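You operate a simulated robot arm through the tools that you are given. There is no shell and no other tool. Be economical: measure what you need, move in short steps, check, and stop when the job is done.

The job below is to be done with a simulated two-armed robot. You get a single attempt, and the scene is never put back.

## Task
Grease the bare hub at the motor end and refit its cover.
Fine: dip the green brush in the grease pot; lay it back on the cart's yellow edged shelf before the cover goes on.

It is judged by the outcome, as a careful person would: the job done as asked, and still so three seconds after it is handed in. It fails if anything else is knocked over, pushed out of place, dropped, spilled or broken. A push-on lid holds only when it is set on centred and level and pressed home; a screw cap is set on level and turned clockwise until tight.

## Robot
Two 7-joint arms with two-finger parallel grippers on one trunk, on a base that drives. Base frame: it is fixed to the floor where the robot stands at the start and does not move with it; the origin is under the middle of the robot, x ahead of it, y to its left, z up. Lengths are in m, angles in rad, forces in N, time in s.
The left shoulder is at the start at [0.05, 0.168, 1.207], the right one opposite. With the tool pointing down near the work surface each hand reaches from about 0.18 to 0.66 m from the robot's upright axis, wherever it stands, measured 20 degrees to its own side. Places, roughly: motor pulley patch [0.3, 0.7, 1]; yellow edged shelf of the cart [0.6, -0.3, 1]; hub of the pulley over the motor [0.3, 0.7, 1]; track [0.8, 1.4, 0.9]; panel rail patch [0.4, 1.4, 0.9]; tools drawer rail patch [0.8, 2, 0.9]; spares drawer rail patch [1.3, 1.6, 0.9]; screen pulley patch [1.3, 2.1, 1]. Payload 1.57 kg a hand.
Tool frame (each hand has its own): the origin (TCP) lies between the finger pads and is the grasp point; the fingertips stand 0.03 m ahead of it; z points along the fingers, y is the line along which they close. The gripper opens to 0.08 m. The fingers are 0.017 m wide and 0.012 m thick; the gripper's body (0.04 by 0.082 m) begins 0.08 m behind the TCP.
Orientation is that of the tool frame in the base frame, as a unit quaternion [x, y, z, w]. With the fingers straight down and closing along the base's y, the tool's x points along the base's -x, its y along +y and its z along -z.

## Interface
- The arms move only by the tool servo_tool. It takes "left_increments", "right_increments" or both (then of equal length, played together; a hand with none holds still); each is a list of rows, each a list of 7 numbers: the shift along the tool's x, y, z in m, then the turn, a rotation vector about the tool's x, y, z in rad, then the closure, from 0 (fully open) to 1 (shut). In form: [[dx, dy, dz, rx, ry, rz, jaw], ...]. A call has 1 to 10 rows; each row is the pose to reach, as a shift and turn from the pose commanded when the call began, along the tool's axes at that moment. Each row takes 0.2 s and may step no farther than 0.05 m and 0.15 rad from the row before; otherwise, or with a gripper value out of range, the whole call is refused. Where a pose cannot be reached the arm comes as near as it can. A force on the tool above 40 N (or 10 N above the force at the start of the call, whichever is more), or a blocked arm, ends the call early, and 0.2 s more pass. Each finger travels about 0.045 m/s and halts on what it meets, pressing with about 40 N; the grip force reading is that of the motor and also rises with nothing between the fingers. The clock runs only during rows and for 0.2 s after the last one: add rows that repeat a pose to give the fingers time. It gives the time, the measured TCP pose, the force on the tool (base axes), the opening and the grip force at its end, in the units of the frame above (readings bear some noise), and new pictures: "show" is both (left out), scene, wrist or none (wrist: the cameras of the hands that moved).
- Cameras (640 x 400 px; columns grow to the right, rows downward): "scene" is now at [0.1263, 0.0328, 1.4274]; the picture's right is [0.34, -0.94, 0.00], its down [-0.47, -0.17, -0.86] and it looks along [0.81, 0.29, -0.50] (base axes); focal length 214 px, centre (320, 200). "left" rides on the left gripper at [0.072, 0.007, -0.122] in its tool frame; the picture's right is [-0.09, 1.00, 0.00], its down [-0.84, -0.08, -0.54] and it looks along [-0.54, -0.05, 0.84] (tool axes); focal length 238 px, centre (320, 200). "right" rides on the right gripper at [0.072, -0.007, -0.122] in its tool frame; the picture's right is [0.09, 1.00, 0.00], its down [-0.84, 0.08, -0.54] and it looks along [-0.54, 0.05, 0.84] (tool axes); focal length 238 px, centre (320, 200). There is no depth. A picture from a camera that has moved, and an enlarged one, comes with that camera's place and axes in the base frame and with its lens.
- slide_trunk(by): slides the trunk up (or, below 0, down) by that many m; the arms and the scene camera ride with it, the base frame stays. It gives what a move gives, with no picture.
- drive_base(legs): drives the robot by 1 to 6 legs, each [ahead, left, turn to the left] in m, m and rad, along the robot's own axes; the way and the turn of a leg run together, so that a leg with both is an arc; at most 1.5 m and 3.142 rad a leg. The arms and the cameras ride along, it lands a little off, and it stops where it bumps. It gives what a move gives, and a new picture of the scene camera.
- pan_tilt(pan, tilt): turns the head with the scene camera to pan (to the left, within 1.396 rad either way) and tilt (down, from -0.506 to 1.204), counted from straight ahead of the robot. It gives what a move gives, and a new picture of the scene camera.
- zoom(camera, box): a new picture of the part [left, top, right, bottom] of that camera's present view, enlarged. The clock stands still meanwhile.
- sign_off(): hands the job in; it is judged then, once.

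Go step by step. Nothing tells you exact positions but the pictures and the camera data: compare them with the known pose of the tool, close in by small moves and look again before you grip or let go. The budget is 120 turns and 170 pictures, counting those below and the enlarged ones. Unless the task says otherwise, let go and move clear before handing in, and close with one line.

The tools are called as name(argument=value, ...) on one line, values as JSON. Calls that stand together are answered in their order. servo_tool: Moves the arms, as the interface text tells. Its arguments: {"type":"object","properties":{"left_increments":{"type":"array","items":{"type":"array","items":{"type":"number"}}},"right_increments":{"type":"array","items":{"type":"array","items":{"type":"number"}}},"show":{"type":"string","enum":["both","scene","wrist","none"]}},"required":[]} The other tools are called the same way: slide_trunk (by) slides the trunk up or down; drive_base (legs) drives the base; pan_tilt (pan, tilt) turns the head that bears the scene camera; zoom (camera, box) takes an enlarged picture of a part of a camera's view; sign_off () hands the job in.

At the start:

```text
time: 0.0
left_ee_pos: [0.3125, 0.4658, 1.4046]
left_orientation: [0.001, 1.0, 0.001, 0.001]
left_contact_force: [-0.6, 0.1, 0.5]
left_grip_width: 0.08
left_grip_force: 0.1
right_ee_pos: [0.2805, 0.0449, 1.3462]
right_orientation: [0.0, 1.0, 0.0, 0.0]
right_contact_force: [-0.5, 0.3, 0.5]
right_grip_width: 0.0803
right_grip_force: 0.1
trunk travel left (down, up): [-0.375, 0.068]
robot x, y, heading: [-0.0026, 0.0036, -0.001]
head pan, tilt: [0.346, 0.525]
```

scene: 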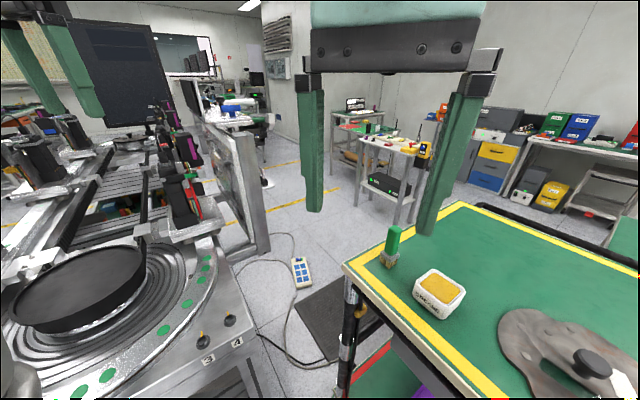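
right: 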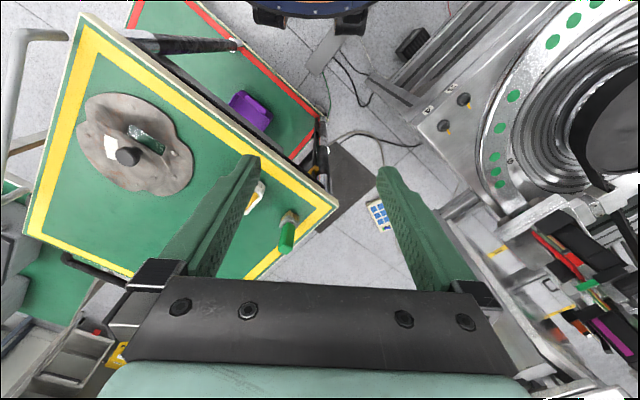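
left: 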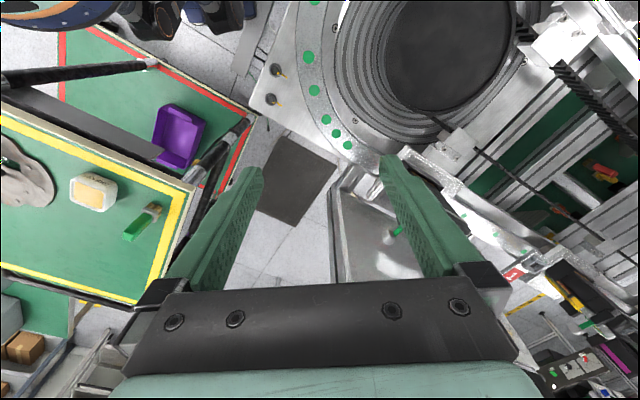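

I see the cart with the green brush, the grease pot and something grey with a black knob, and a pulley to the left. I'll look closer at both areas.

zoom(camera="scene", box=[340, 200, 640, 400])

pan_tilt(pan=1.1, tilt=0.7)

pan_tilt(pan=-0.4, tilt=0.8)

```text
2.00 times, centred on (490, 300) of scene
camera zoom: at [0.1263, 0.0328, 1.4274], right [0.34, -0.94, 0.0], down [-0.47, -0.17, -0.86], along [0.81, 0.29, -0.5], focal length 429 px, centre (-20, 0)
```

zoom: 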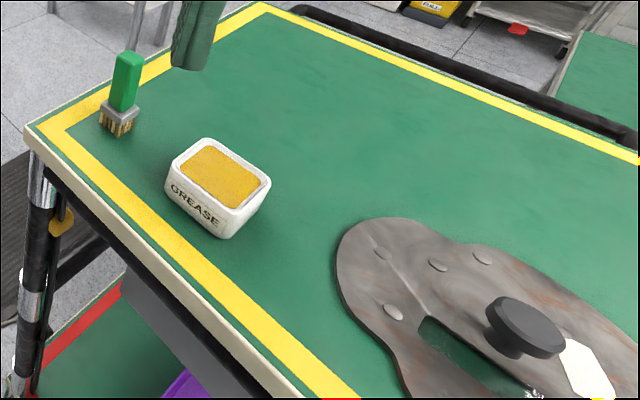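

```text
time: 1.1
left_ee_pos: [0.3123, 0.466, 1.4041]
left_orientation: [0.0, 1.0, 0.001, 0.001]
left_contact_force: [0.0, -0.8, 0.4]
left_grip_width: 0.0801
left_grip_force: 0.1
right_ee_pos: [0.2794, 0.0445, 1.3472]
right_orientation: [0.0, 1.0, 0.0, 0.0]
right_contact_force: [-0.3, 0.6, 0.4]
right_grip_width: 0.0796
right_grip_force: 0.1
trunk travel left (down, up): [-0.375, 0.068]
robot x, y, heading: [-0.0014, 0.0028, 0.002]
head pan, tilt: [1.1, 0.7]
camera scene: at [0.0799, 0.0779, 1.4121], right [0.89, -0.45, 0.0], down [-0.29, -0.57, -0.77], along [0.35, 0.68, -0.64], focal length 214 px, centre (320, 200)
```

scene: 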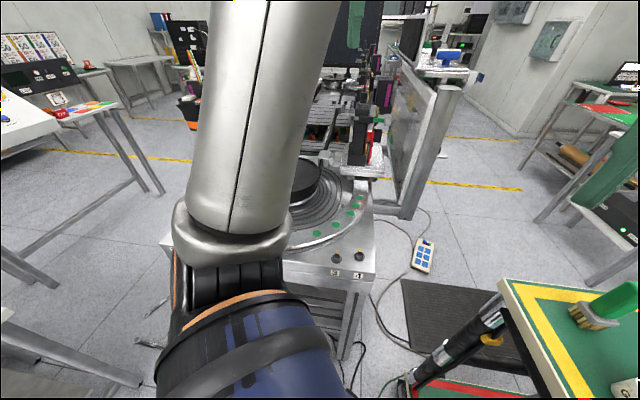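

```text
time: 2.7
left_ee_pos: [0.3134, 0.466, 1.4049]
left_orientation: [0.0, 1.0, 0.001, 0.001]
left_contact_force: [-0.6, 0.0, 0.4]
left_grip_width: 0.08
left_grip_force: 0.0
right_ee_pos: [0.2808, 0.0467, 1.3457]
right_orientation: [0.0, 1.0, 0.0, 0.0]
right_contact_force: [0.8, 0.0, 0.3]
right_grip_width: 0.0801
right_grip_force: 0.1
trunk travel left (down, up): [-0.375, 0.068]
robot x, y, heading: [0.0008, -0.0022, -0.002]
head pan, tilt: [-0.4, 0.799]
camera scene: at [0.1156, -0.0292, 1.4038], right [-0.39, -0.92, 0.0], down [-0.66, 0.28, -0.7], along [0.64, -0.27, -0.72], focal length 214 px, centre (320, 200)
```

scene: 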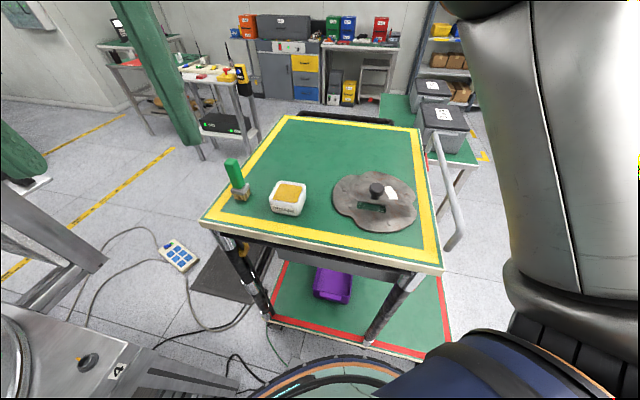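

The brush, pot and a grey plate with a knob are on the cart's yellow-edged top. I'll zoom in on the plate and look at the pulley area.

zoom(camera="scene", box=[200, 140, 440, 290])

zoom(camera="left", box=[240, 0, 640, 250])

```text
2.67 times, centred on (320, 215) of scene
camera zoom: at [0.1156, -0.0292, 1.4038], right [-0.39, -0.92, 0.0], down [-0.66, 0.28, -0.7], along [0.64, -0.27, -0.72], focal length 572 px, centre (320, 160)
```

zoom: 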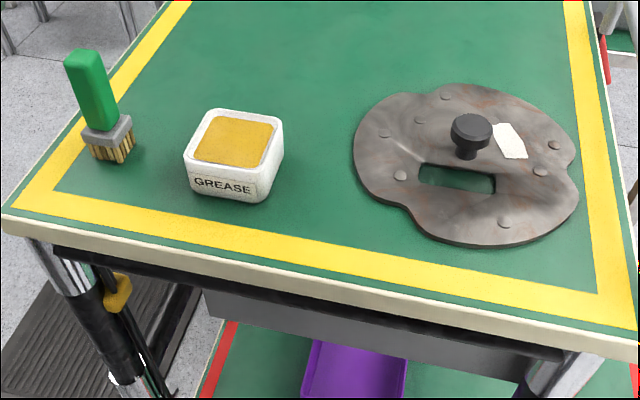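

```text
1.60 times, centred on (440, 125) of left
camera zoom: at [0.2404, 0.4736, 1.5271], right [0.09, 1.0, 0.0], down [0.84, -0.08, 0.54], along [0.54, -0.05, -0.84], focal length 381 px, centre (128, 320)
```

zoom: 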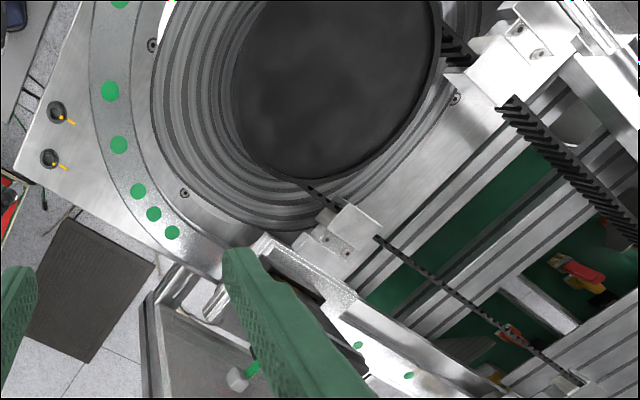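

I need a clearer view of the motor pulley; I'll move the left hand over it, looking with the wrist camera from above, and pan the head there.

servo_tool(left_increments=[[0.0, 0.04, 0, 0, 0, 0, 0], [0.02, 0.08, 0, 0, 0, 0, 0], [0.04, 0.12, 0, 0, 0, 0, 0], [0.06, 0.15, 0, 0, 0, 0, 0], [0.08, 0.18, 0, 0, 0, 0, 0]], show="wrist")

pan_tilt(pan=0.75, tilt=0.6)

```text
time: 3.9
left_ee_pos: [0.2491, 0.6146, 1.3708]
left_orientation: [0.0, 1.0, 0.001, 0.001]
left_contact_force: [0.1, -0.9, -0.3]
left_grip_width: 0.0802
left_grip_force: 0.1
left hand out of reach, approached as far as the arm can: row 1, 2, 3, 4, 5
right_ee_pos: [0.281, 0.0452, 1.3475]
right_orientation: [0.0, 1.0, 0.0, 0.0]
right_contact_force: [0.7, -0.3, 0.5]
right_grip_width: 0.0801
right_grip_force: 0.1
trunk travel left (down, up): [-0.375, 0.068]
robot x, y, heading: [-0.0005, 0.0013, -0.002]
head pan, tilt: [-0.4, 0.799]
camera left: at [0.1772, 0.6218, 1.4918], right [0.09, 1.0, 0.0], down [0.84, -0.08, 0.54], along [0.54, -0.05, -0.84], focal length 238 px, centre (320, 200)
```

left: 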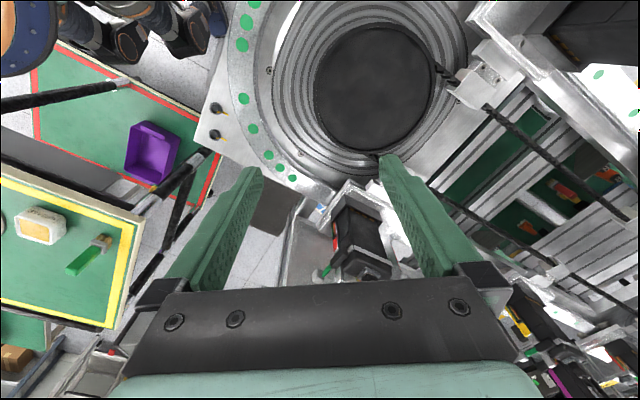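

```text
time: 5.3
left_ee_pos: [0.2494, 0.6141, 1.3688]
left_orientation: [0.0, 1.0, 0.002, 0.001]
left_contact_force: [-0.5, 0.0, 0.2]
left_grip_width: 0.0798
left_grip_force: 0.0
right_ee_pos: [0.2805, 0.0462, 1.3464]
right_orientation: [0.0, 1.0, 0.0, -0.001]
right_contact_force: [-0.1, -0.3, 0.8]
right_grip_width: 0.0798
right_grip_force: 0.1
trunk travel left (down, up): [-0.375, 0.068]
robot x, y, heading: [-0.0021, 0.0032, -0.001]
head pan, tilt: [0.75, 0.6]
camera scene: at [0.106, 0.0624, 1.4207], right [0.68, -0.73, 0.0], down [-0.41, -0.39, -0.82], along [0.6, 0.56, -0.57], focal length 214 px, centre (320, 200)
```

scene: 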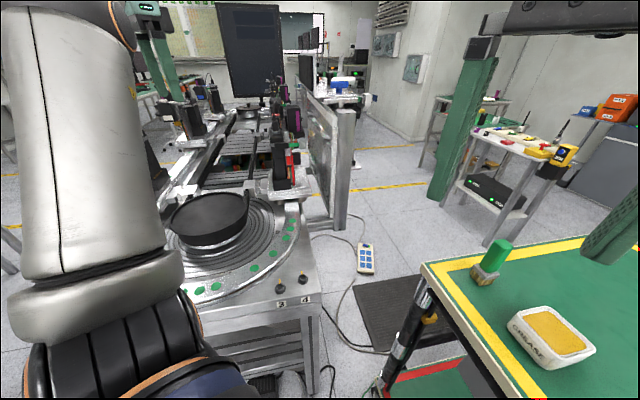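

zoom(camera="scene", box=[140, 130, 340, 310])

zoom(camera="left", box=[240, 0, 480, 200])

zoom(camera="scene", box=[140, 60, 320, 180])

```text
2.22 times, centred on (240, 220) of scene
camera zoom: at [0.106, 0.0624, 1.4207], right [0.68, -0.73, 0.0], down [-0.41, -0.39, -0.82], along [0.6, 0.56, -0.57], focal length 477 px, centre (498, 156)
```

zoom: 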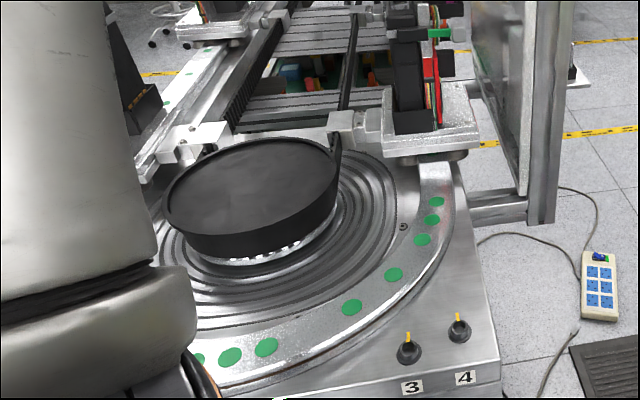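

```text
2.00 times, centred on (360, 100) of left
camera zoom: at [0.1771, 0.6216, 1.4918], right [0.09, 1.0, 0.0], down [0.84, -0.08, 0.54], along [0.54, -0.05, -0.84], focal length 477 px, centre (240, 400)
```

zoom: 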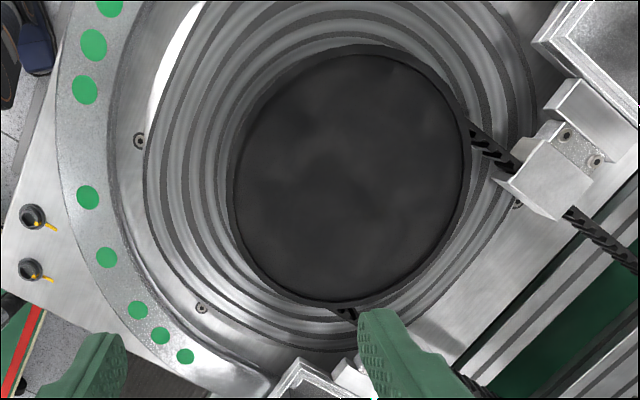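

```text
3.33 times, centred on (230, 120) of scene
camera zoom: at [0.106, 0.0624, 1.4207], right [0.68, -0.73, 0.0], down [-0.41, -0.39, -0.82], along [0.6, 0.56, -0.57], focal length 715 px, centre (620, 467)
```

zoom: 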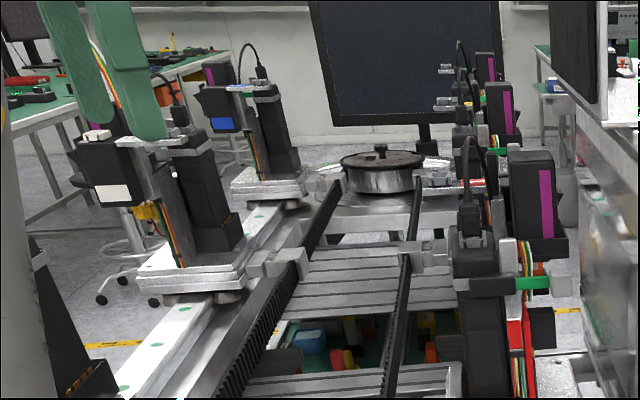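

zoom(camera="scene", box=[230, 90, 270, 120])

zoom(camera="right", box=[60, 60, 300, 210])

```text
13.33 times, centred on (250, 105) of scene
camera zoom: at [0.106, 0.0624, 1.4207], right [0.68, -0.73, 0.0], down [-0.41, -0.39, -0.82], along [0.6, 0.56, -0.57], focal length 2860 px, centre (1253, 1467)
```

zoom: 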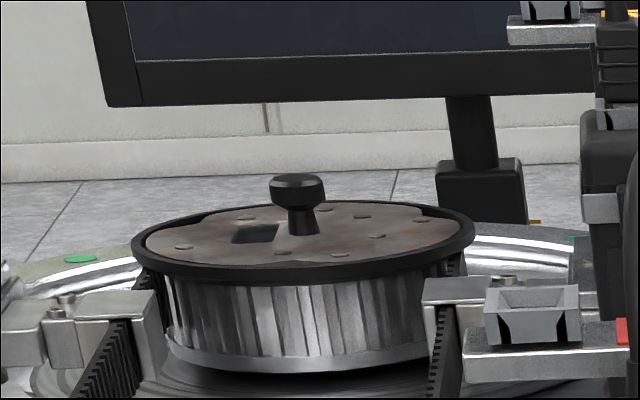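

```text
2.67 times, centred on (180, 135) of right
camera zoom: at [0.2078, 0.0399, 1.4684], right [-0.09, 1.0, 0.0], down [0.84, 0.08, 0.54], along [0.54, 0.05, -0.84], focal length 636 px, centre (693, 373)
```

zoom: 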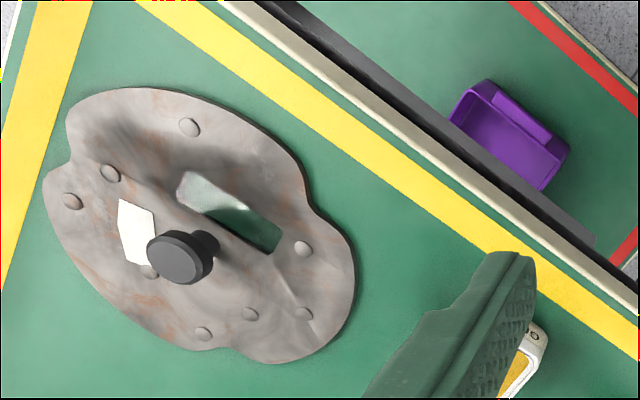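

The plate with the knob is the cover (the screen pulley wears a twin, seated within its black rim); the motor hub is at about (0.265, 0.72, 0.97). The brush stands upright near (0.555, 0.0), pot near (0.48, -0.10). I'll bring the right hand above the brush for a closer look, and tuck the left hand back.

servo_tool(right_increments=[[-0.045, -0.01, 0.0, 0, 0, 0, 0], [-0.09, -0.02, 0.0, 0, 0, 0, 0], [-0.135, -0.03, 0.01, 0, 0, 0, 0], [-0.18, -0.04, 0.03, 0, 0, 0, 0], [-0.22, -0.045, 0.05, 0, 0, 0, 0], [-0.22, -0.045, 0.05, 0, 0, 0, 0]], left_increments=[[-0.02, -0.04, 0, 0, 0, 0, 0], [-0.04, -0.08, -0.02, 0, 0, 0, 0], [-0.04, -0.12, -0.03, 0, 0, 0, 0], [-0.04, -0.15, -0.03, 0, 0, 0, 0], [-0.04, -0.18, -0.03, 0, 0, 0, 0], [-0.04, -0.2, -0.03, 0, 0, 0, 0]], show="wrist")

```text
refused: row 4 steps farther than a row can; nothing moved
```

servo_tool(right_increments=[[-0.045, -0.01, 0.0, 0, 0, 0, 0], [-0.09, -0.02, 0.01, 0, 0, 0, 0], [-0.132, -0.03, 0.02, 0, 0, 0, 0], [-0.175, -0.04, 0.03, 0, 0, 0, 0], [-0.22, -0.045, 0.04, 0, 0, 0, 0], [-0.22, -0.045, 0.05, 0, 0, 0, 0]], left_increments=[[-0.02, -0.04, 0, 0, 0, 0, 0], [-0.04, -0.08, -0.02, 0, 0, 0, 0], [-0.04, -0.12, -0.03, 0, 0, 0, 0], [-0.04, -0.15, -0.03, 0, 0, 0, 0], [-0.04, -0.18, -0.03, 0, 0, 0, 0], [-0.04, -0.2, -0.03, 0, 0, 0, 0]], show="wrist")

```text
time: 6.7
left_ee_pos: [0.2914, 0.4138, 1.3959]
left_orientation: [0.001, 1.0, 0.001, 0.001]
left_contact_force: [0.6, 0.4, -0.3]
left_grip_width: 0.08
left_grip_force: 0.0
right_ee_pos: [0.4924, 0.0001, 1.2934]
right_orientation: [0.0, 1.0, 0.0, 0.0]
right_contact_force: [1.1, 0.7, -0.5]
right_grip_width: 0.08
right_grip_force: 0.2
right hand out of reach, approached as far as the arm can: row 5, 6
trunk travel left (down, up): [-0.375, 0.068]
robot x, y, heading: [-0.0009, 0.0016, 0.001]
head pan, tilt: [0.75, 0.6]
camera right: at [0.4189, -0.0052, 1.415], right [-0.09, 1.0, 0.0], down [0.84, 0.08, 0.54], along [0.54, 0.05, -0.84], focal length 238 px, centre (320, 200)
camera left: at [0.2192, 0.4215, 1.5186], right [0.09, 1.0, 0.0], down [0.84, -0.08, 0.54], along [0.54, -0.05, -0.84], focal length 238 px, centre (320, 200)
```

right: 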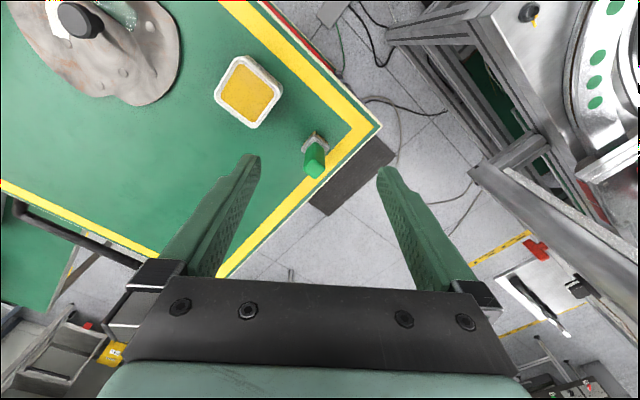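
left: 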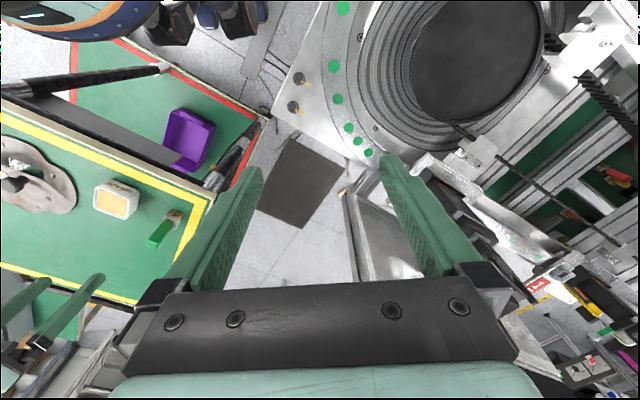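

zoom(camera="right", box=[200, 40, 400, 200])

```text
2.50 times, centred on (300, 120) of right
camera zoom: at [0.4189, -0.0052, 1.415], right [-0.09, 1.0, 0.0], down [0.84, 0.08, 0.54], along [0.54, 0.05, -0.84], focal length 596 px, centre (370, 400)
```

zoom: 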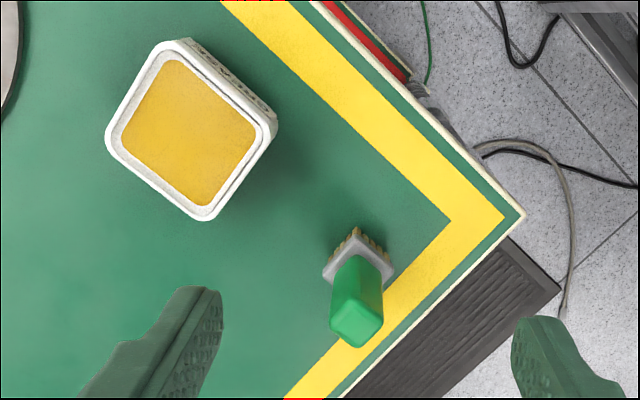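

The brush stands vertical at about (0.555, 0.0), top at z≈1.115, faces aligned to the cart (≈53°). I'll turn the hand to match and hover above it.

servo_tool(right_increments=[[0, 0, 0.03, 0, 0, 0.13, 0], [-0.02, 0, 0.06, 0, 0, 0.26, 0], [-0.04, 0, 0.09, 0, 0, 0.39, 0], [-0.05, 0, 0.11, 0, 0, 0.52, 0], [-0.055, 0, 0.12, 0, 0, 0.65, 0], [-0.055, 0, 0.12, 0, 0, 0.65, 0]], show="wrist")

```text
time: 8.1
left_ee_pos: [0.2915, 0.414, 1.3966]
left_orientation: [0.0, 1.0, 0.001, 0.001]
left_contact_force: [-0.5, 0.6, 0.2]
left_grip_width: 0.08
left_grip_force: 0.0
right_ee_pos: [0.546, 0.0009, 1.1758]
right_orientation: [0.321, 0.947, 0.001, 0.0]
right_contact_force: [-0.2, 0.3, 0.6]
right_grip_width: 0.08
right_grip_force: 0.1
trunk travel left (down, up): [-0.375, 0.068]
robot x, y, heading: [0.0026, 0.0008, -0.002]
head pan, tilt: [0.75, 0.6]
camera right: at [0.4837, 0.0397, 1.2972], right [0.53, 0.85, 0.0], down [0.71, -0.45, 0.54], along [0.46, -0.29, -0.84], focal length 238 px, centre (320, 200)
```

right: 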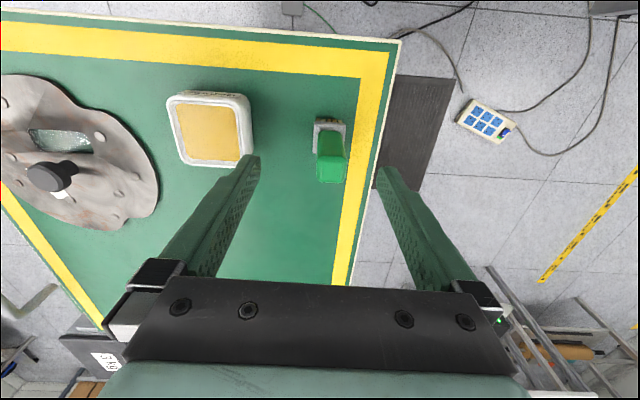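

The brush is aligned with the hand; descend around the handle's upper part and close.

servo_tool(right_increments=[[-0.006, 0.007, 0.03, 0, 0, 0, 0], [-0.006, 0.007, 0.06, 0, 0, 0, 0.1], [-0.006, 0.007, 0.09, 0, 0, 0, 0.1], [-0.006, 0.007, 0.09, 0, 0, 0, 0.1]], show="wrist")

```text
time: 9.1
left_ee_pos: [0.2899, 0.4139, 1.3963]
left_orientation: [0.0, 1.0, 0.001, 0.001]
left_contact_force: [-0.2, 0.1, -0.7]
left_grip_width: 0.0799
left_grip_force: 0.0
right_ee_pos: [0.5573, 0.0009, 1.0851]
right_orientation: [0.319, 0.948, 0.001, 0.0]
right_contact_force: [0.3, -0.8, -1.0]
right_grip_width: 0.0719
right_grip_force: 0.1
trunk travel left (down, up): [-0.375, 0.068]
robot x, y, heading: [0.0011, 0.0013, -0.005]
head pan, tilt: [0.75, 0.6]
camera right: at [0.4941, 0.0403, 1.2059], right [0.53, 0.85, 0.0], down [0.71, -0.45, 0.54], along [0.46, -0.29, -0.84], focal length 238 px, centre (320, 200)
```

right: 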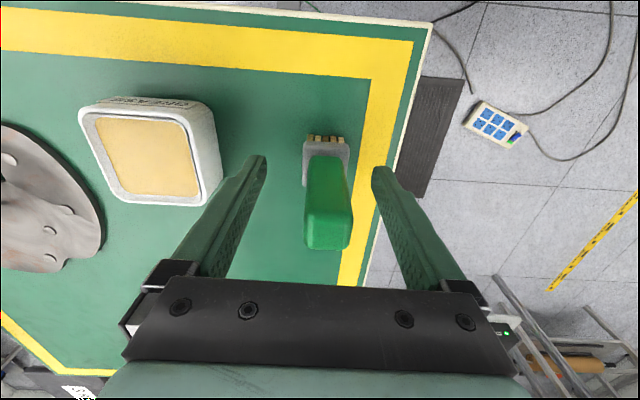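

servo_tool(right_increments=[[0, 0, 0, 0, 0, 0, 0.4], [0, 0, 0, 0, 0, 0, 0.7], [0, 0, 0, 0, 0, 0, 1], [0, 0, 0, 0, 0, 0, 1], [0, 0, 0, 0, 0, 0, 1]], show="none")

servo_tool(right_increments=[[0, 0, -0.03, 0, 0, 0, 1], [0, 0, -0.06, 0, 0, 0, 1], [0, 0, -0.09, 0, 0, 0, 1], [0, 0, -0.09, 0, 0, 0, 1]], show="wrist")

pan_tilt(pan=-0.2, tilt=0.7)

```text
time: 10.3
left_ee_pos: [0.2911, 0.4142, 1.3969]
left_orientation: [0.0, 1.0, 0.001, 0.001]
left_contact_force: [0.2, 0.0, -1.0]
left_grip_width: 0.0802
left_grip_force: 0.1
right_ee_pos: [0.5556, 0.0013, 1.0846]
right_orientation: [0.32, 0.947, 0.0, 0.0]
right_contact_force: [1.1, 0.8, 0.9]
right_grip_width: 0.0257
right_grip_force: 32.6
trunk travel left (down, up): [-0.375, 0.068]
robot x, y, heading: [-0.0023, -0.0006, -0.001]
head pan, tilt: [0.75, 0.6]
```

```text
time: 11.3
left_ee_pos: [0.2901, 0.4139, 1.3968]
left_orientation: [0.001, 1.0, 0.001, 0.0]
left_contact_force: [0.3, -0.8, -0.3]
left_grip_width: 0.08
left_grip_force: 0.1
right_ee_pos: [0.5519, 0.0, 1.1736]
right_orientation: [0.319, 0.948, 0.001, 0.0]
right_contact_force: [0.6, 0.9, -0.7]
right_grip_width: 0.0254
right_grip_force: 36.4
right hand out of reach, approached as far as the arm can: row 3, 4
trunk travel left (down, up): [-0.375, 0.068]
robot x, y, heading: [0.0022, -0.0019, 0.002]
head pan, tilt: [0.75, 0.6]
camera right: at [0.4905, 0.039, 1.2947], right [0.53, 0.85, 0.0], down [0.71, -0.45, 0.54], along [0.46, -0.29, -0.84], focal length 238 px, centre (320, 200)
```

right: 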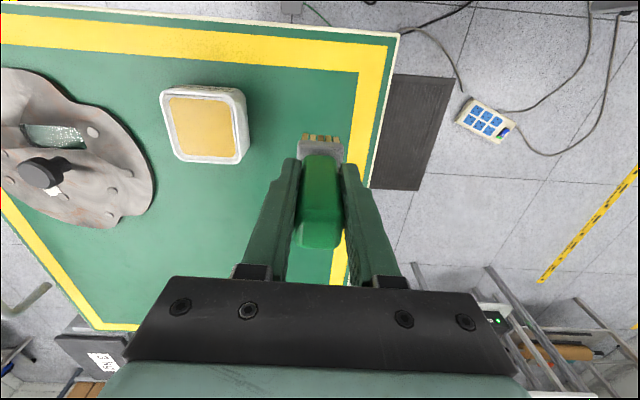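

```text
time: 12.5
left_ee_pos: [0.2911, 0.4132, 1.3965]
left_orientation: [-0.001, 1.0, 0.0, 0.002]
left_contact_force: [0.7, -0.2, 0.1]
left_grip_width: 0.0801
left_grip_force: 0.0
right_ee_pos: [0.5518, 0.001, 1.1728]
right_orientation: [0.319, 0.948, 0.001, -0.001]
right_contact_force: [-0.4, -0.2, -1.2]
right_grip_width: 0.0254
right_grip_force: 37.1
trunk travel left (down, up): [-0.375, 0.068]
robot x, y, heading: [-0.002, -0.0006, 0.001]
head pan, tilt: [-0.201, 0.7]
camera scene: at [0.1247, -0.0147, 1.4121], right [-0.2, -0.98, 0.0], down [-0.63, 0.13, -0.76], along [0.75, -0.15, -0.64], focal length 214 px, centre (320, 200)
```

scene: 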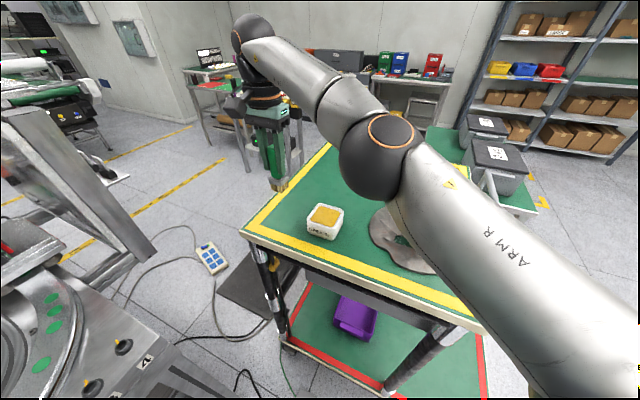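

Brush is held firmly. I'll hover over the grease pot at about (0.485, -0.104).

servo_tool(right_increments=[[-0.003, -0.04, 0, 0, 0, 0, 1], [-0.006, -0.08, 0, 0, 0, 0, 1], [-0.01, -0.123, 0, 0, 0, 0, 1], [-0.01, -0.123, 0.01, 0, 0, 0, 1], [-0.01, -0.123, 0.01, 0, 0, 0, 1]])

zoom(camera="right", box=[220, 60, 420, 220])

```text
time: 13.7
left_ee_pos: [0.2908, 0.4129, 1.3966]
left_orientation: [0.0, 1.0, 0.001, 0.002]
left_contact_force: [-0.2, 0.1, -0.1]
left_grip_width: 0.0802
left_grip_force: 0.0
right_ee_pos: [0.4839, -0.1034, 1.1624]
right_orientation: [0.319, 0.948, 0.001, 0.001]
right_contact_force: [-0.4, -0.4, -1.3]
right_grip_width: 0.0256
right_grip_force: 36.4
trunk travel left (down, up): [-0.375, 0.068]
robot x, y, heading: [-0.0006, -0.0041, 0.002]
head pan, tilt: [-0.201, 0.7]
camera scene: at [0.1244, -0.0154, 1.4121], right [-0.2, -0.98, 0.0], down [-0.63, 0.13, -0.76], along [0.75, -0.15, -0.64], focal length 214 px, centre (320, 200)
camera right: at [0.4217, -0.0655, 1.2837], right [0.53, 0.85, 0.0], down [0.71, -0.45, 0.54], along [0.46, -0.29, -0.84], focal length 238 px, centre (320, 200)
```

scene: 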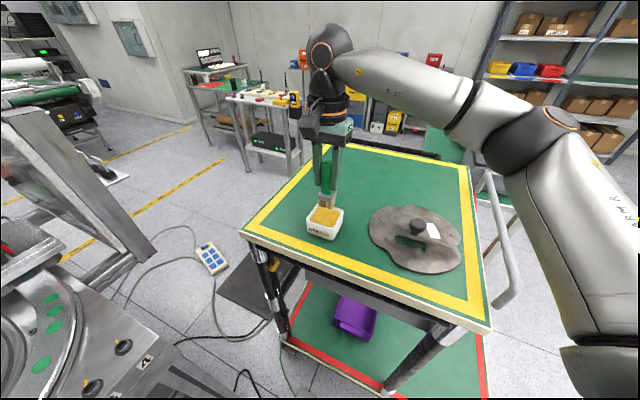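
right: 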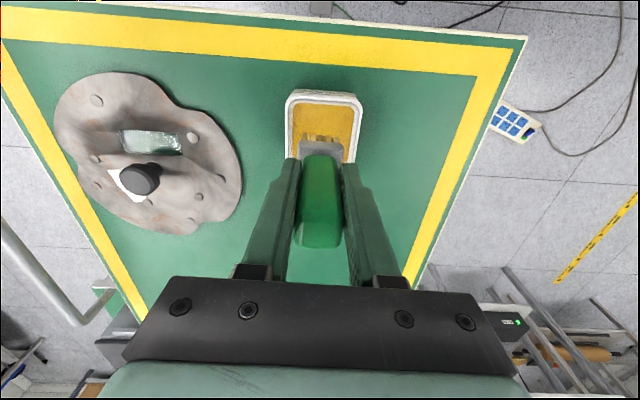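

```text
2.50 times, centred on (320, 140) of right
camera zoom: at [0.4217, -0.0655, 1.2837], right [0.53, 0.85, 0.0], down [0.71, -0.45, 0.54], along [0.46, -0.29, -0.84], focal length 596 px, centre (320, 350)
```

zoom: 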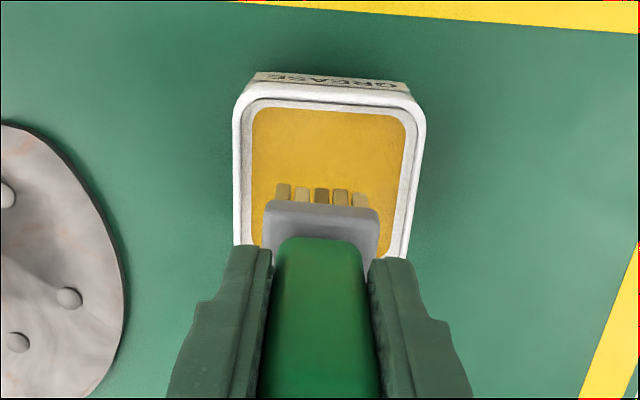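

The bristles hang over the grease with margin all round. Dip about 1 cm below the surface.

servo_tool(right_increments=[[0, 0.002, 0.02, 0, 0, 0, 1], [0, 0.002, 0.035, 0, 0, 0, 1], [0, 0.002, 0.045, 0, 0, 0, 1], [0, 0.002, 0.053, 0, 0, 0, 1], [0, 0.002, 0.053, 0, 0, 0, 1]])

zoom(camera="scene", box=[270, 160, 390, 260])

```text
time: 14.8
left_ee_pos: [0.2902, 0.415, 1.3966]
left_orientation: [0.0, 1.0, 0.001, 0.002]
left_contact_force: [0.1, -0.3, 0.0]
left_grip_width: 0.08
left_grip_force: 0.0
right_ee_pos: [0.4853, -0.1009, 1.1185]
right_orientation: [0.319, 0.948, 0.006, 0.005]
right_contact_force: [-4.3, -1.3, 16.1]
right_grip_width: 0.0256
right_grip_force: 36.8
trunk travel left (down, up): [-0.375, 0.068]
robot x, y, heading: [0.0008, -0.0063, -0.001]
head pan, tilt: [-0.201, 0.7]
stopped in row 5 (right hand): the force on the tool passed its limit (the readings are from after the stop); the commanded pose is now the measured one
camera scene: at [0.1233, -0.0147, 1.412], right [-0.2, -0.98, 0.0], down [-0.63, 0.13, -0.77], along [0.75, -0.15, -0.64], focal length 214 px, centre (320, 200)
camera right: at [0.4209, -0.0632, 1.2393], right [0.53, 0.85, 0.01], down [0.71, -0.45, 0.55], along [0.47, -0.28, -0.84], focal length 238 px, centre (320, 200)
```

scene: 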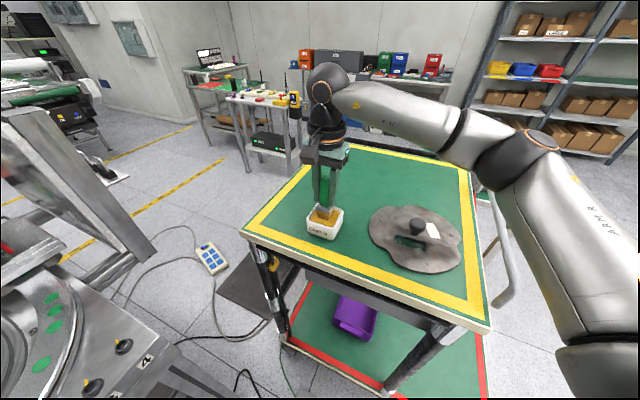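
right: 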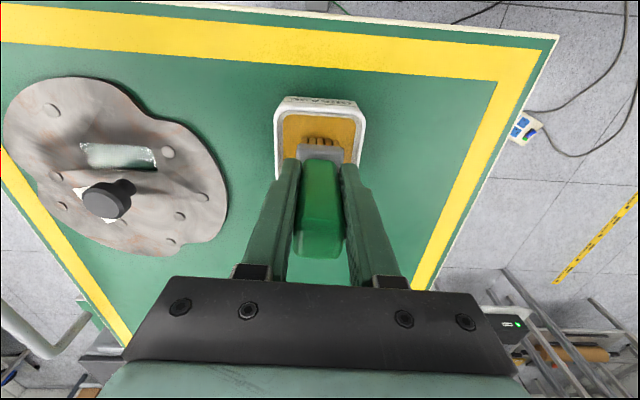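

```text
4.00 times, centred on (330, 210) of scene
camera zoom: at [0.1233, -0.0147, 1.412], right [-0.2, -0.98, 0.0], down [-0.63, 0.13, -0.77], along [0.75, -0.15, -0.64], focal length 858 px, centre (280, 160)
```

zoom: 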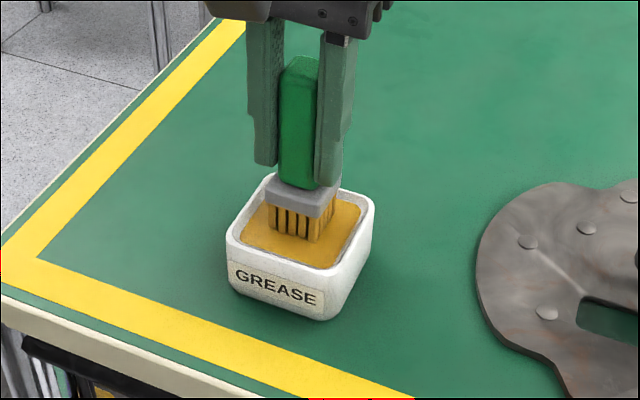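

The bristles touch the grease (solid stop at about z 1.034). Lift and check the bristles.

servo_tool(right_increments=[[0, 0, 0.0, 0, 0, 0, 1], [0, 0, -0.02, 0, 0, 0, 1], [0, 0, -0.05, 0, 0, 0, 1], [0, 0, -0.09, 0, 0, 0, 1], [0, 0, -0.13, 0, 0, 0, 1], [0, 0, -0.13, 0, 0, 0, 1]])

zoom(camera="scene", box=[270, 120, 390, 240])

```text
time: 16.2
left_ee_pos: [0.291, 0.414, 1.3966]
left_orientation: [0.001, 1.0, 0.001, 0.001]
left_contact_force: [0.5, -0.6, -0.3]
left_grip_width: 0.08
left_grip_force: 0.1
right_ee_pos: [0.4846, -0.1028, 1.246]
right_orientation: [0.32, 0.947, 0.004, 0.004]
right_contact_force: [-0.3, -0.1, -1.3]
right_grip_width: 0.0253
right_grip_force: 37.0
trunk travel left (down, up): [-0.375, 0.068]
robot x, y, heading: [0.0017, -0.0019, -0.003]
head pan, tilt: [-0.201, 0.7]
camera scene: at [0.1251, -0.0151, 1.412], right [-0.2, -0.98, 0.0], down [-0.63, 0.13, -0.76], along [0.75, -0.15, -0.64], focal length 214 px, centre (320, 200)
camera right: at [0.4206, -0.064, 1.3668], right [0.53, 0.85, 0.01], down [0.71, -0.45, 0.55], along [0.47, -0.28, -0.84], focal length 238 px, centre (320, 200)
```

scene: 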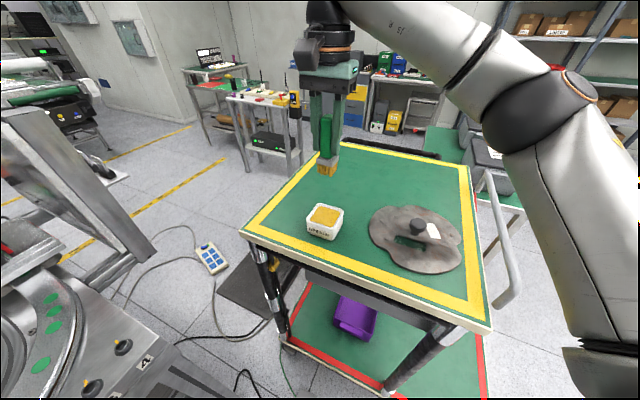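
right: 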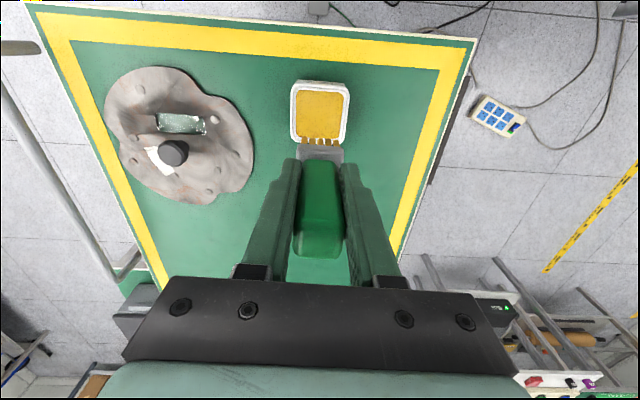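

```text
3.33 times, centred on (330, 180) of scene
camera zoom: at [0.1251, -0.0151, 1.412], right [-0.2, -0.98, 0.0], down [-0.63, 0.13, -0.76], along [0.75, -0.15, -0.64], focal length 715 px, centre (287, 267)
```

zoom: 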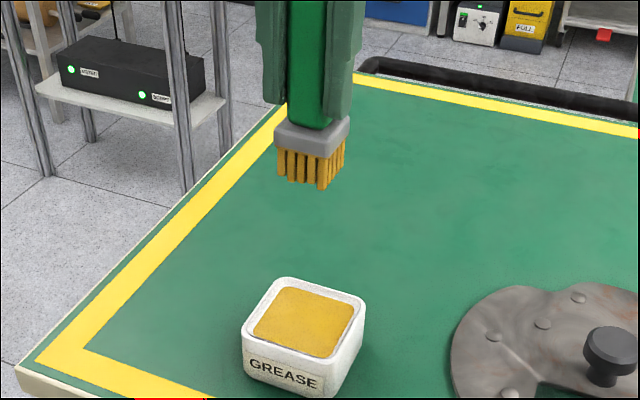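

Bristles are now coated. I'll draw the hand in, and look at the floor around the base before driving.

servo_tool(right_increments=[[0.04, -0.01, -0.01, 0, 0, 0, 1], [0.08, -0.02, -0.02, 0, 0, 0, 1], [0.12, -0.03, -0.03, 0, 0, 0, 1], [0.16, -0.04, -0.045, 0, 0, 0, 1], [0.2, -0.052, -0.06, 0, 0, 0, 1], [0.2, -0.052, -0.06, 0, 0, 0, 1]], show="none")

pan_tilt(pan=0.6, tilt=1.2)

```text
time: 17.6
left_ee_pos: [0.2912, 0.4139, 1.3967]
left_orientation: [0.0, 1.0, 0.001, 0.002]
left_contact_force: [-0.7, 0.3, 0.2]
left_grip_width: 0.0801
left_grip_force: 0.0
right_ee_pos: [0.2909, -0.021, 1.3057]
right_orientation: [0.32, 0.947, 0.004, 0.003]
right_contact_force: [1.1, 0.5, -1.1]
right_grip_width: 0.0254
right_grip_force: 36.6
trunk travel left (down, up): [-0.375, 0.068]
robot x, y, heading: [0.0015, -0.0013, 0.004]
head pan, tilt: [-0.201, 0.7]
```

```text
time: 18.7
left_ee_pos: [0.2912, 0.4148, 1.3977]
left_orientation: [-0.001, 1.0, 0.001, 0.001]
left_contact_force: [0.8, -0.3, 0.5]
left_grip_width: 0.0799
left_grip_force: 0.0
right_ee_pos: [0.2925, -0.0203, 1.3048]
right_orientation: [0.319, 0.948, 0.004, 0.003]
right_contact_force: [0.4, -0.4, -0.4]
right_grip_width: 0.0254
right_grip_force: 37.1
trunk travel left (down, up): [-0.375, 0.068]
robot x, y, heading: [-0.0017, -0.0015, -0.002]
head pan, tilt: [0.6, 1.201]
camera scene: at [0.0874, 0.0337, 1.3761], right [0.56, -0.83, 0.0], down [-0.77, -0.53, -0.36], along [0.3, 0.2, -0.93], focal length 214 px, centre (320, 200)
```

scene: 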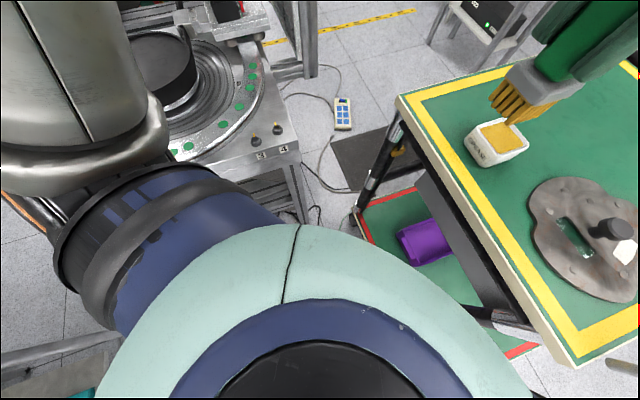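

There is room. I'll turn left on the spot, then edge toward the machine.

drive_base(legs=[[0, 0, 1.45], [0.14, -0.042, 0]])

pan_tilt(pan=-0.25, tilt=0.75)

```text
time: 23.6
left_ee_pos: [-0.3116, 0.4776, 1.3974]
left_orientation: [-0.657, 0.754, 0.001, 0.0]
left_contact_force: [0.4, 0.4, -0.3]
left_grip_width: 0.0802
left_grip_force: 0.1
right_ee_pos: [0.1195, 0.4195, 1.3041]
right_orientation: [-0.382, 0.924, 0.005, 0.0]
right_contact_force: [0.9, 0.1, -1.1]
right_grip_width: 0.0256
right_grip_force: 37.0
trunk travel left (down, up): [-0.375, 0.068]
robot x, y, heading: [0.0584, 0.1322, 1.427]
head pan, tilt: [0.6, 1.201]
camera scene: at [0.0415, 0.2244, 1.376], right [0.89, 0.45, 0.0], down [0.42, -0.83, -0.36], along [-0.16, 0.32, -0.93], focal length 214 px, centre (320, 200)
```

scene: 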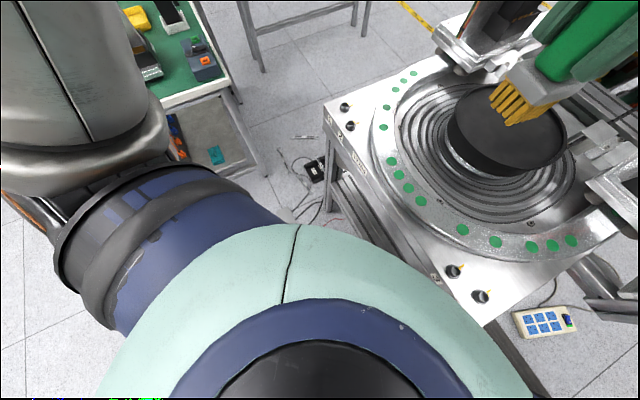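

```text
time: 24.7
left_ee_pos: [-0.3106, 0.475, 1.3977]
left_orientation: [-0.657, 0.754, 0.002, 0.0]
left_contact_force: [0.7, -0.3, 0.1]
left_grip_width: 0.0798
left_grip_force: 0.1
right_ee_pos: [0.1193, 0.418, 1.3054]
right_orientation: [-0.382, 0.924, 0.005, 0.0]
right_contact_force: [-0.2, 0.3, -1.6]
right_grip_width: 0.0256
right_grip_force: 37.6
trunk travel left (down, up): [-0.375, 0.068]
robot x, y, heading: [0.0592, 0.1321, 1.436]
head pan, tilt: [-0.25, 0.75]
camera scene: at [0.0973, 0.2504, 1.4078], right [0.93, -0.38, 0.0], down [-0.26, -0.63, -0.73], along [0.27, 0.68, -0.68], focal length 214 px, centre (320, 200)
```

scene: 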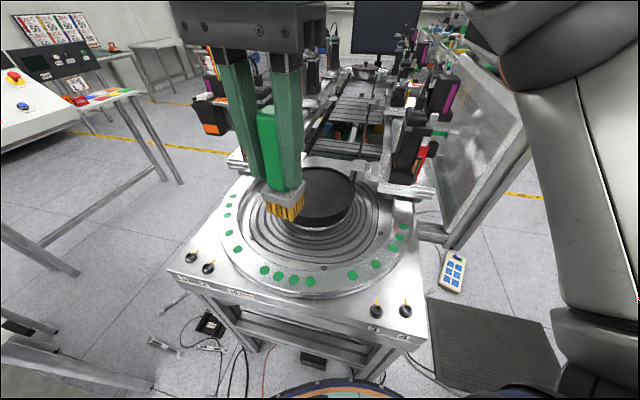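

The motor hub is ahead-right now, table end close by. I'll bring the brush toward the hub, staying high, for a wrist view.

servo_tool(right_increments=[[-0.045, 0.013, 0.01, 0, 0, 0, 1], [-0.09, 0.026, 0.02, 0, 0, 0, 1], [-0.13, 0.04, 0.04, 0, 0, 0, 1], [-0.17, 0.05, 0.06, 0, 0, 0, 1], [-0.21, 0.06, 0.08, 0, 0, 0, 1], [-0.21, 0.06, 0.1, 0, 0, 0, 1], [-0.21, 0.06, 0.1, 0, 0, 0, 1]])

zoom(camera="scene", box=[200, 130, 440, 300])

```text
time: 26.3
left_ee_pos: [-0.3111, 0.4744, 1.396]
left_orientation: [-0.657, 0.754, 0.001, 0.0]
left_contact_force: [-0.5, -0.1, -0.3]
left_grip_width: 0.0799
left_grip_force: 0.0
right_ee_pos: [0.2249, 0.612, 1.2066]
right_orientation: [-0.382, 0.924, 0.006, 0.0]
right_contact_force: [0.2, 0.4, -0.4]
right_grip_width: 0.0258
right_grip_force: 36.5
trunk travel left (down, up): [-0.375, 0.068]
robot x, y, heading: [0.0633, 0.1344, 1.437]
head pan, tilt: [-0.25, 0.75]
camera scene: at [0.0972, 0.2505, 1.4078], right [0.93, -0.38, 0.0], down [-0.26, -0.63, -0.73], along [0.28, 0.68, -0.68], focal length 214 px, centre (320, 200)
camera right: at [0.1788, 0.5559, 1.3275], right [-0.77, 0.64, 0.01], down [0.54, 0.64, 0.55], along [0.34, 0.43, -0.84], focal length 238 px, centre (320, 200)
```

scene: 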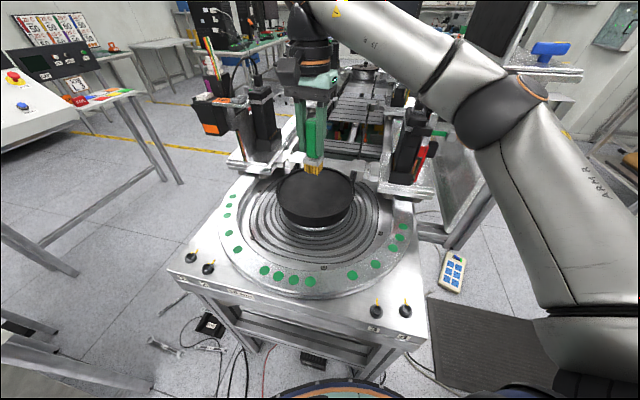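
right: 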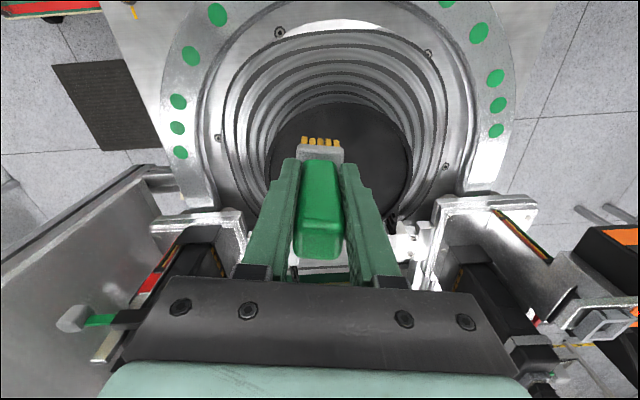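

```text
2.35 times, centred on (320, 215) of scene
camera zoom: at [0.0972, 0.2505, 1.4078], right [0.93, -0.38, 0.0], down [-0.26, -0.63, -0.73], along [0.28, 0.68, -0.68], focal length 505 px, centre (320, 165)
```

zoom: 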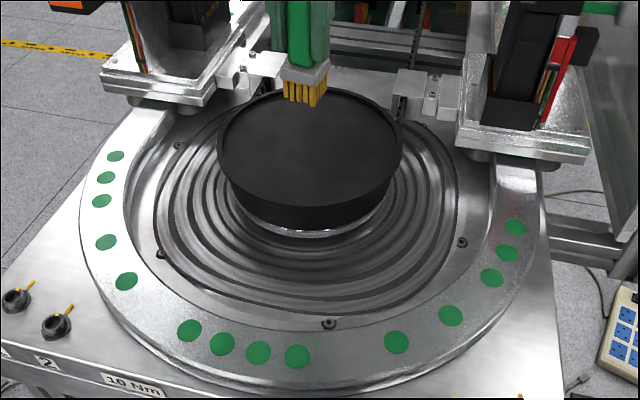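

The hub's black rimmed face is centred at about (0.27, 0.708), rim near z≈1.0, its floor a bit lower. I'll bring the brush over the centre, bottom a few cm above.

servo_tool(right_increments=[[-0.03, 0.01, 0.03, 0, 0, 0, 1], [-0.06, 0.02, 0.06, 0, 0, 0, 1], [-0.08, 0.03, 0.085, 0, 0, 0, 1], [-0.1, 0.036, 0.085, 0, 0, 0, 1], [-0.1, 0.036, 0.085, 0, 0, 0, 1]])

zoom(camera="scene", box=[230, 130, 410, 260])

```text
time: 27.5
left_ee_pos: [-0.3112, 0.4759, 1.3966]
left_orientation: [-0.657, 0.754, 0.001, 0.0]
left_contact_force: [0.6, 0.6, 0.1]
left_grip_width: 0.0799
left_grip_force: 0.0
right_ee_pos: [0.2699, 0.7086, 1.1231]
right_orientation: [-0.383, 0.924, 0.007, 0.001]
right_contact_force: [0.5, 0.3, -1.7]
right_grip_width: 0.0256
right_grip_force: 36.8
trunk travel left (down, up): [-0.375, 0.068]
robot x, y, heading: [0.0597, 0.1287, 1.437]
head pan, tilt: [-0.25, 0.75]
camera scene: at [0.0977, 0.2504, 1.4078], right [0.93, -0.38, 0.0], down [-0.26, -0.63, -0.73], along [0.27, 0.68, -0.68], focal length 214 px, centre (320, 200)
camera right: at [0.2247, 0.6521, 1.2441], right [-0.77, 0.64, 0.01], down [0.54, 0.64, 0.55], along [0.34, 0.43, -0.84], focal length 238 px, centre (320, 200)
```

scene: 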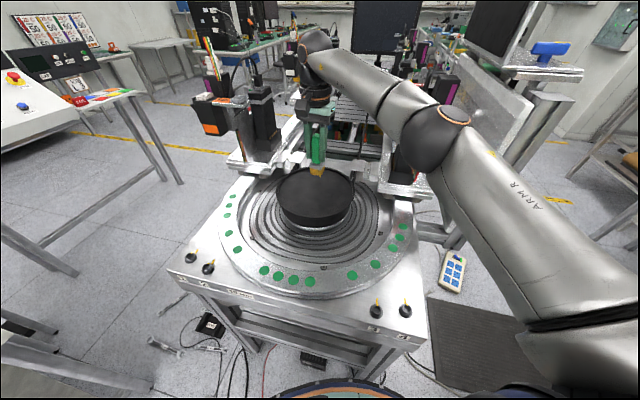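
right: 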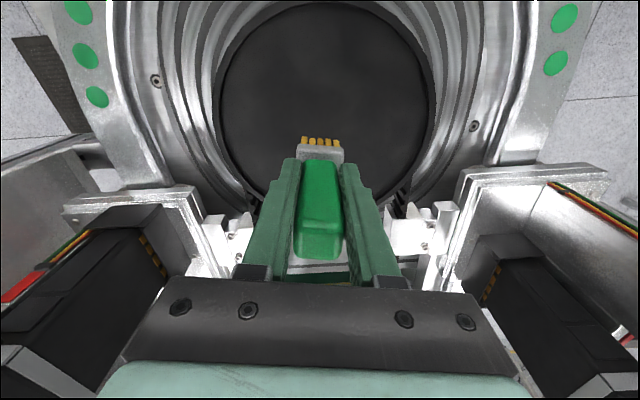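

```text
3.08 times, centred on (320, 195) of scene
camera zoom: at [0.0977, 0.2504, 1.4078], right [0.93, -0.38, 0.0], down [-0.26, -0.63, -0.73], along [0.27, 0.68, -0.68], focal length 660 px, centre (320, 215)
```

zoom: 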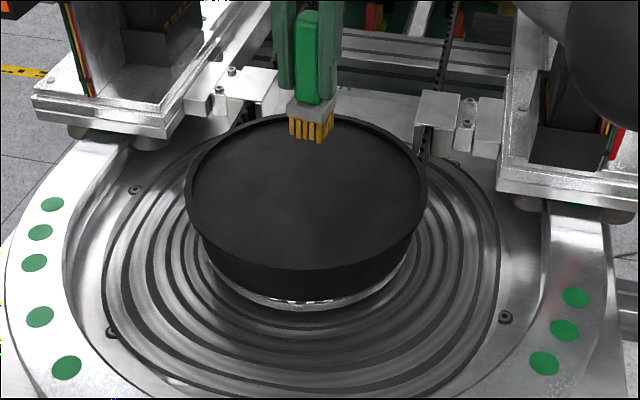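

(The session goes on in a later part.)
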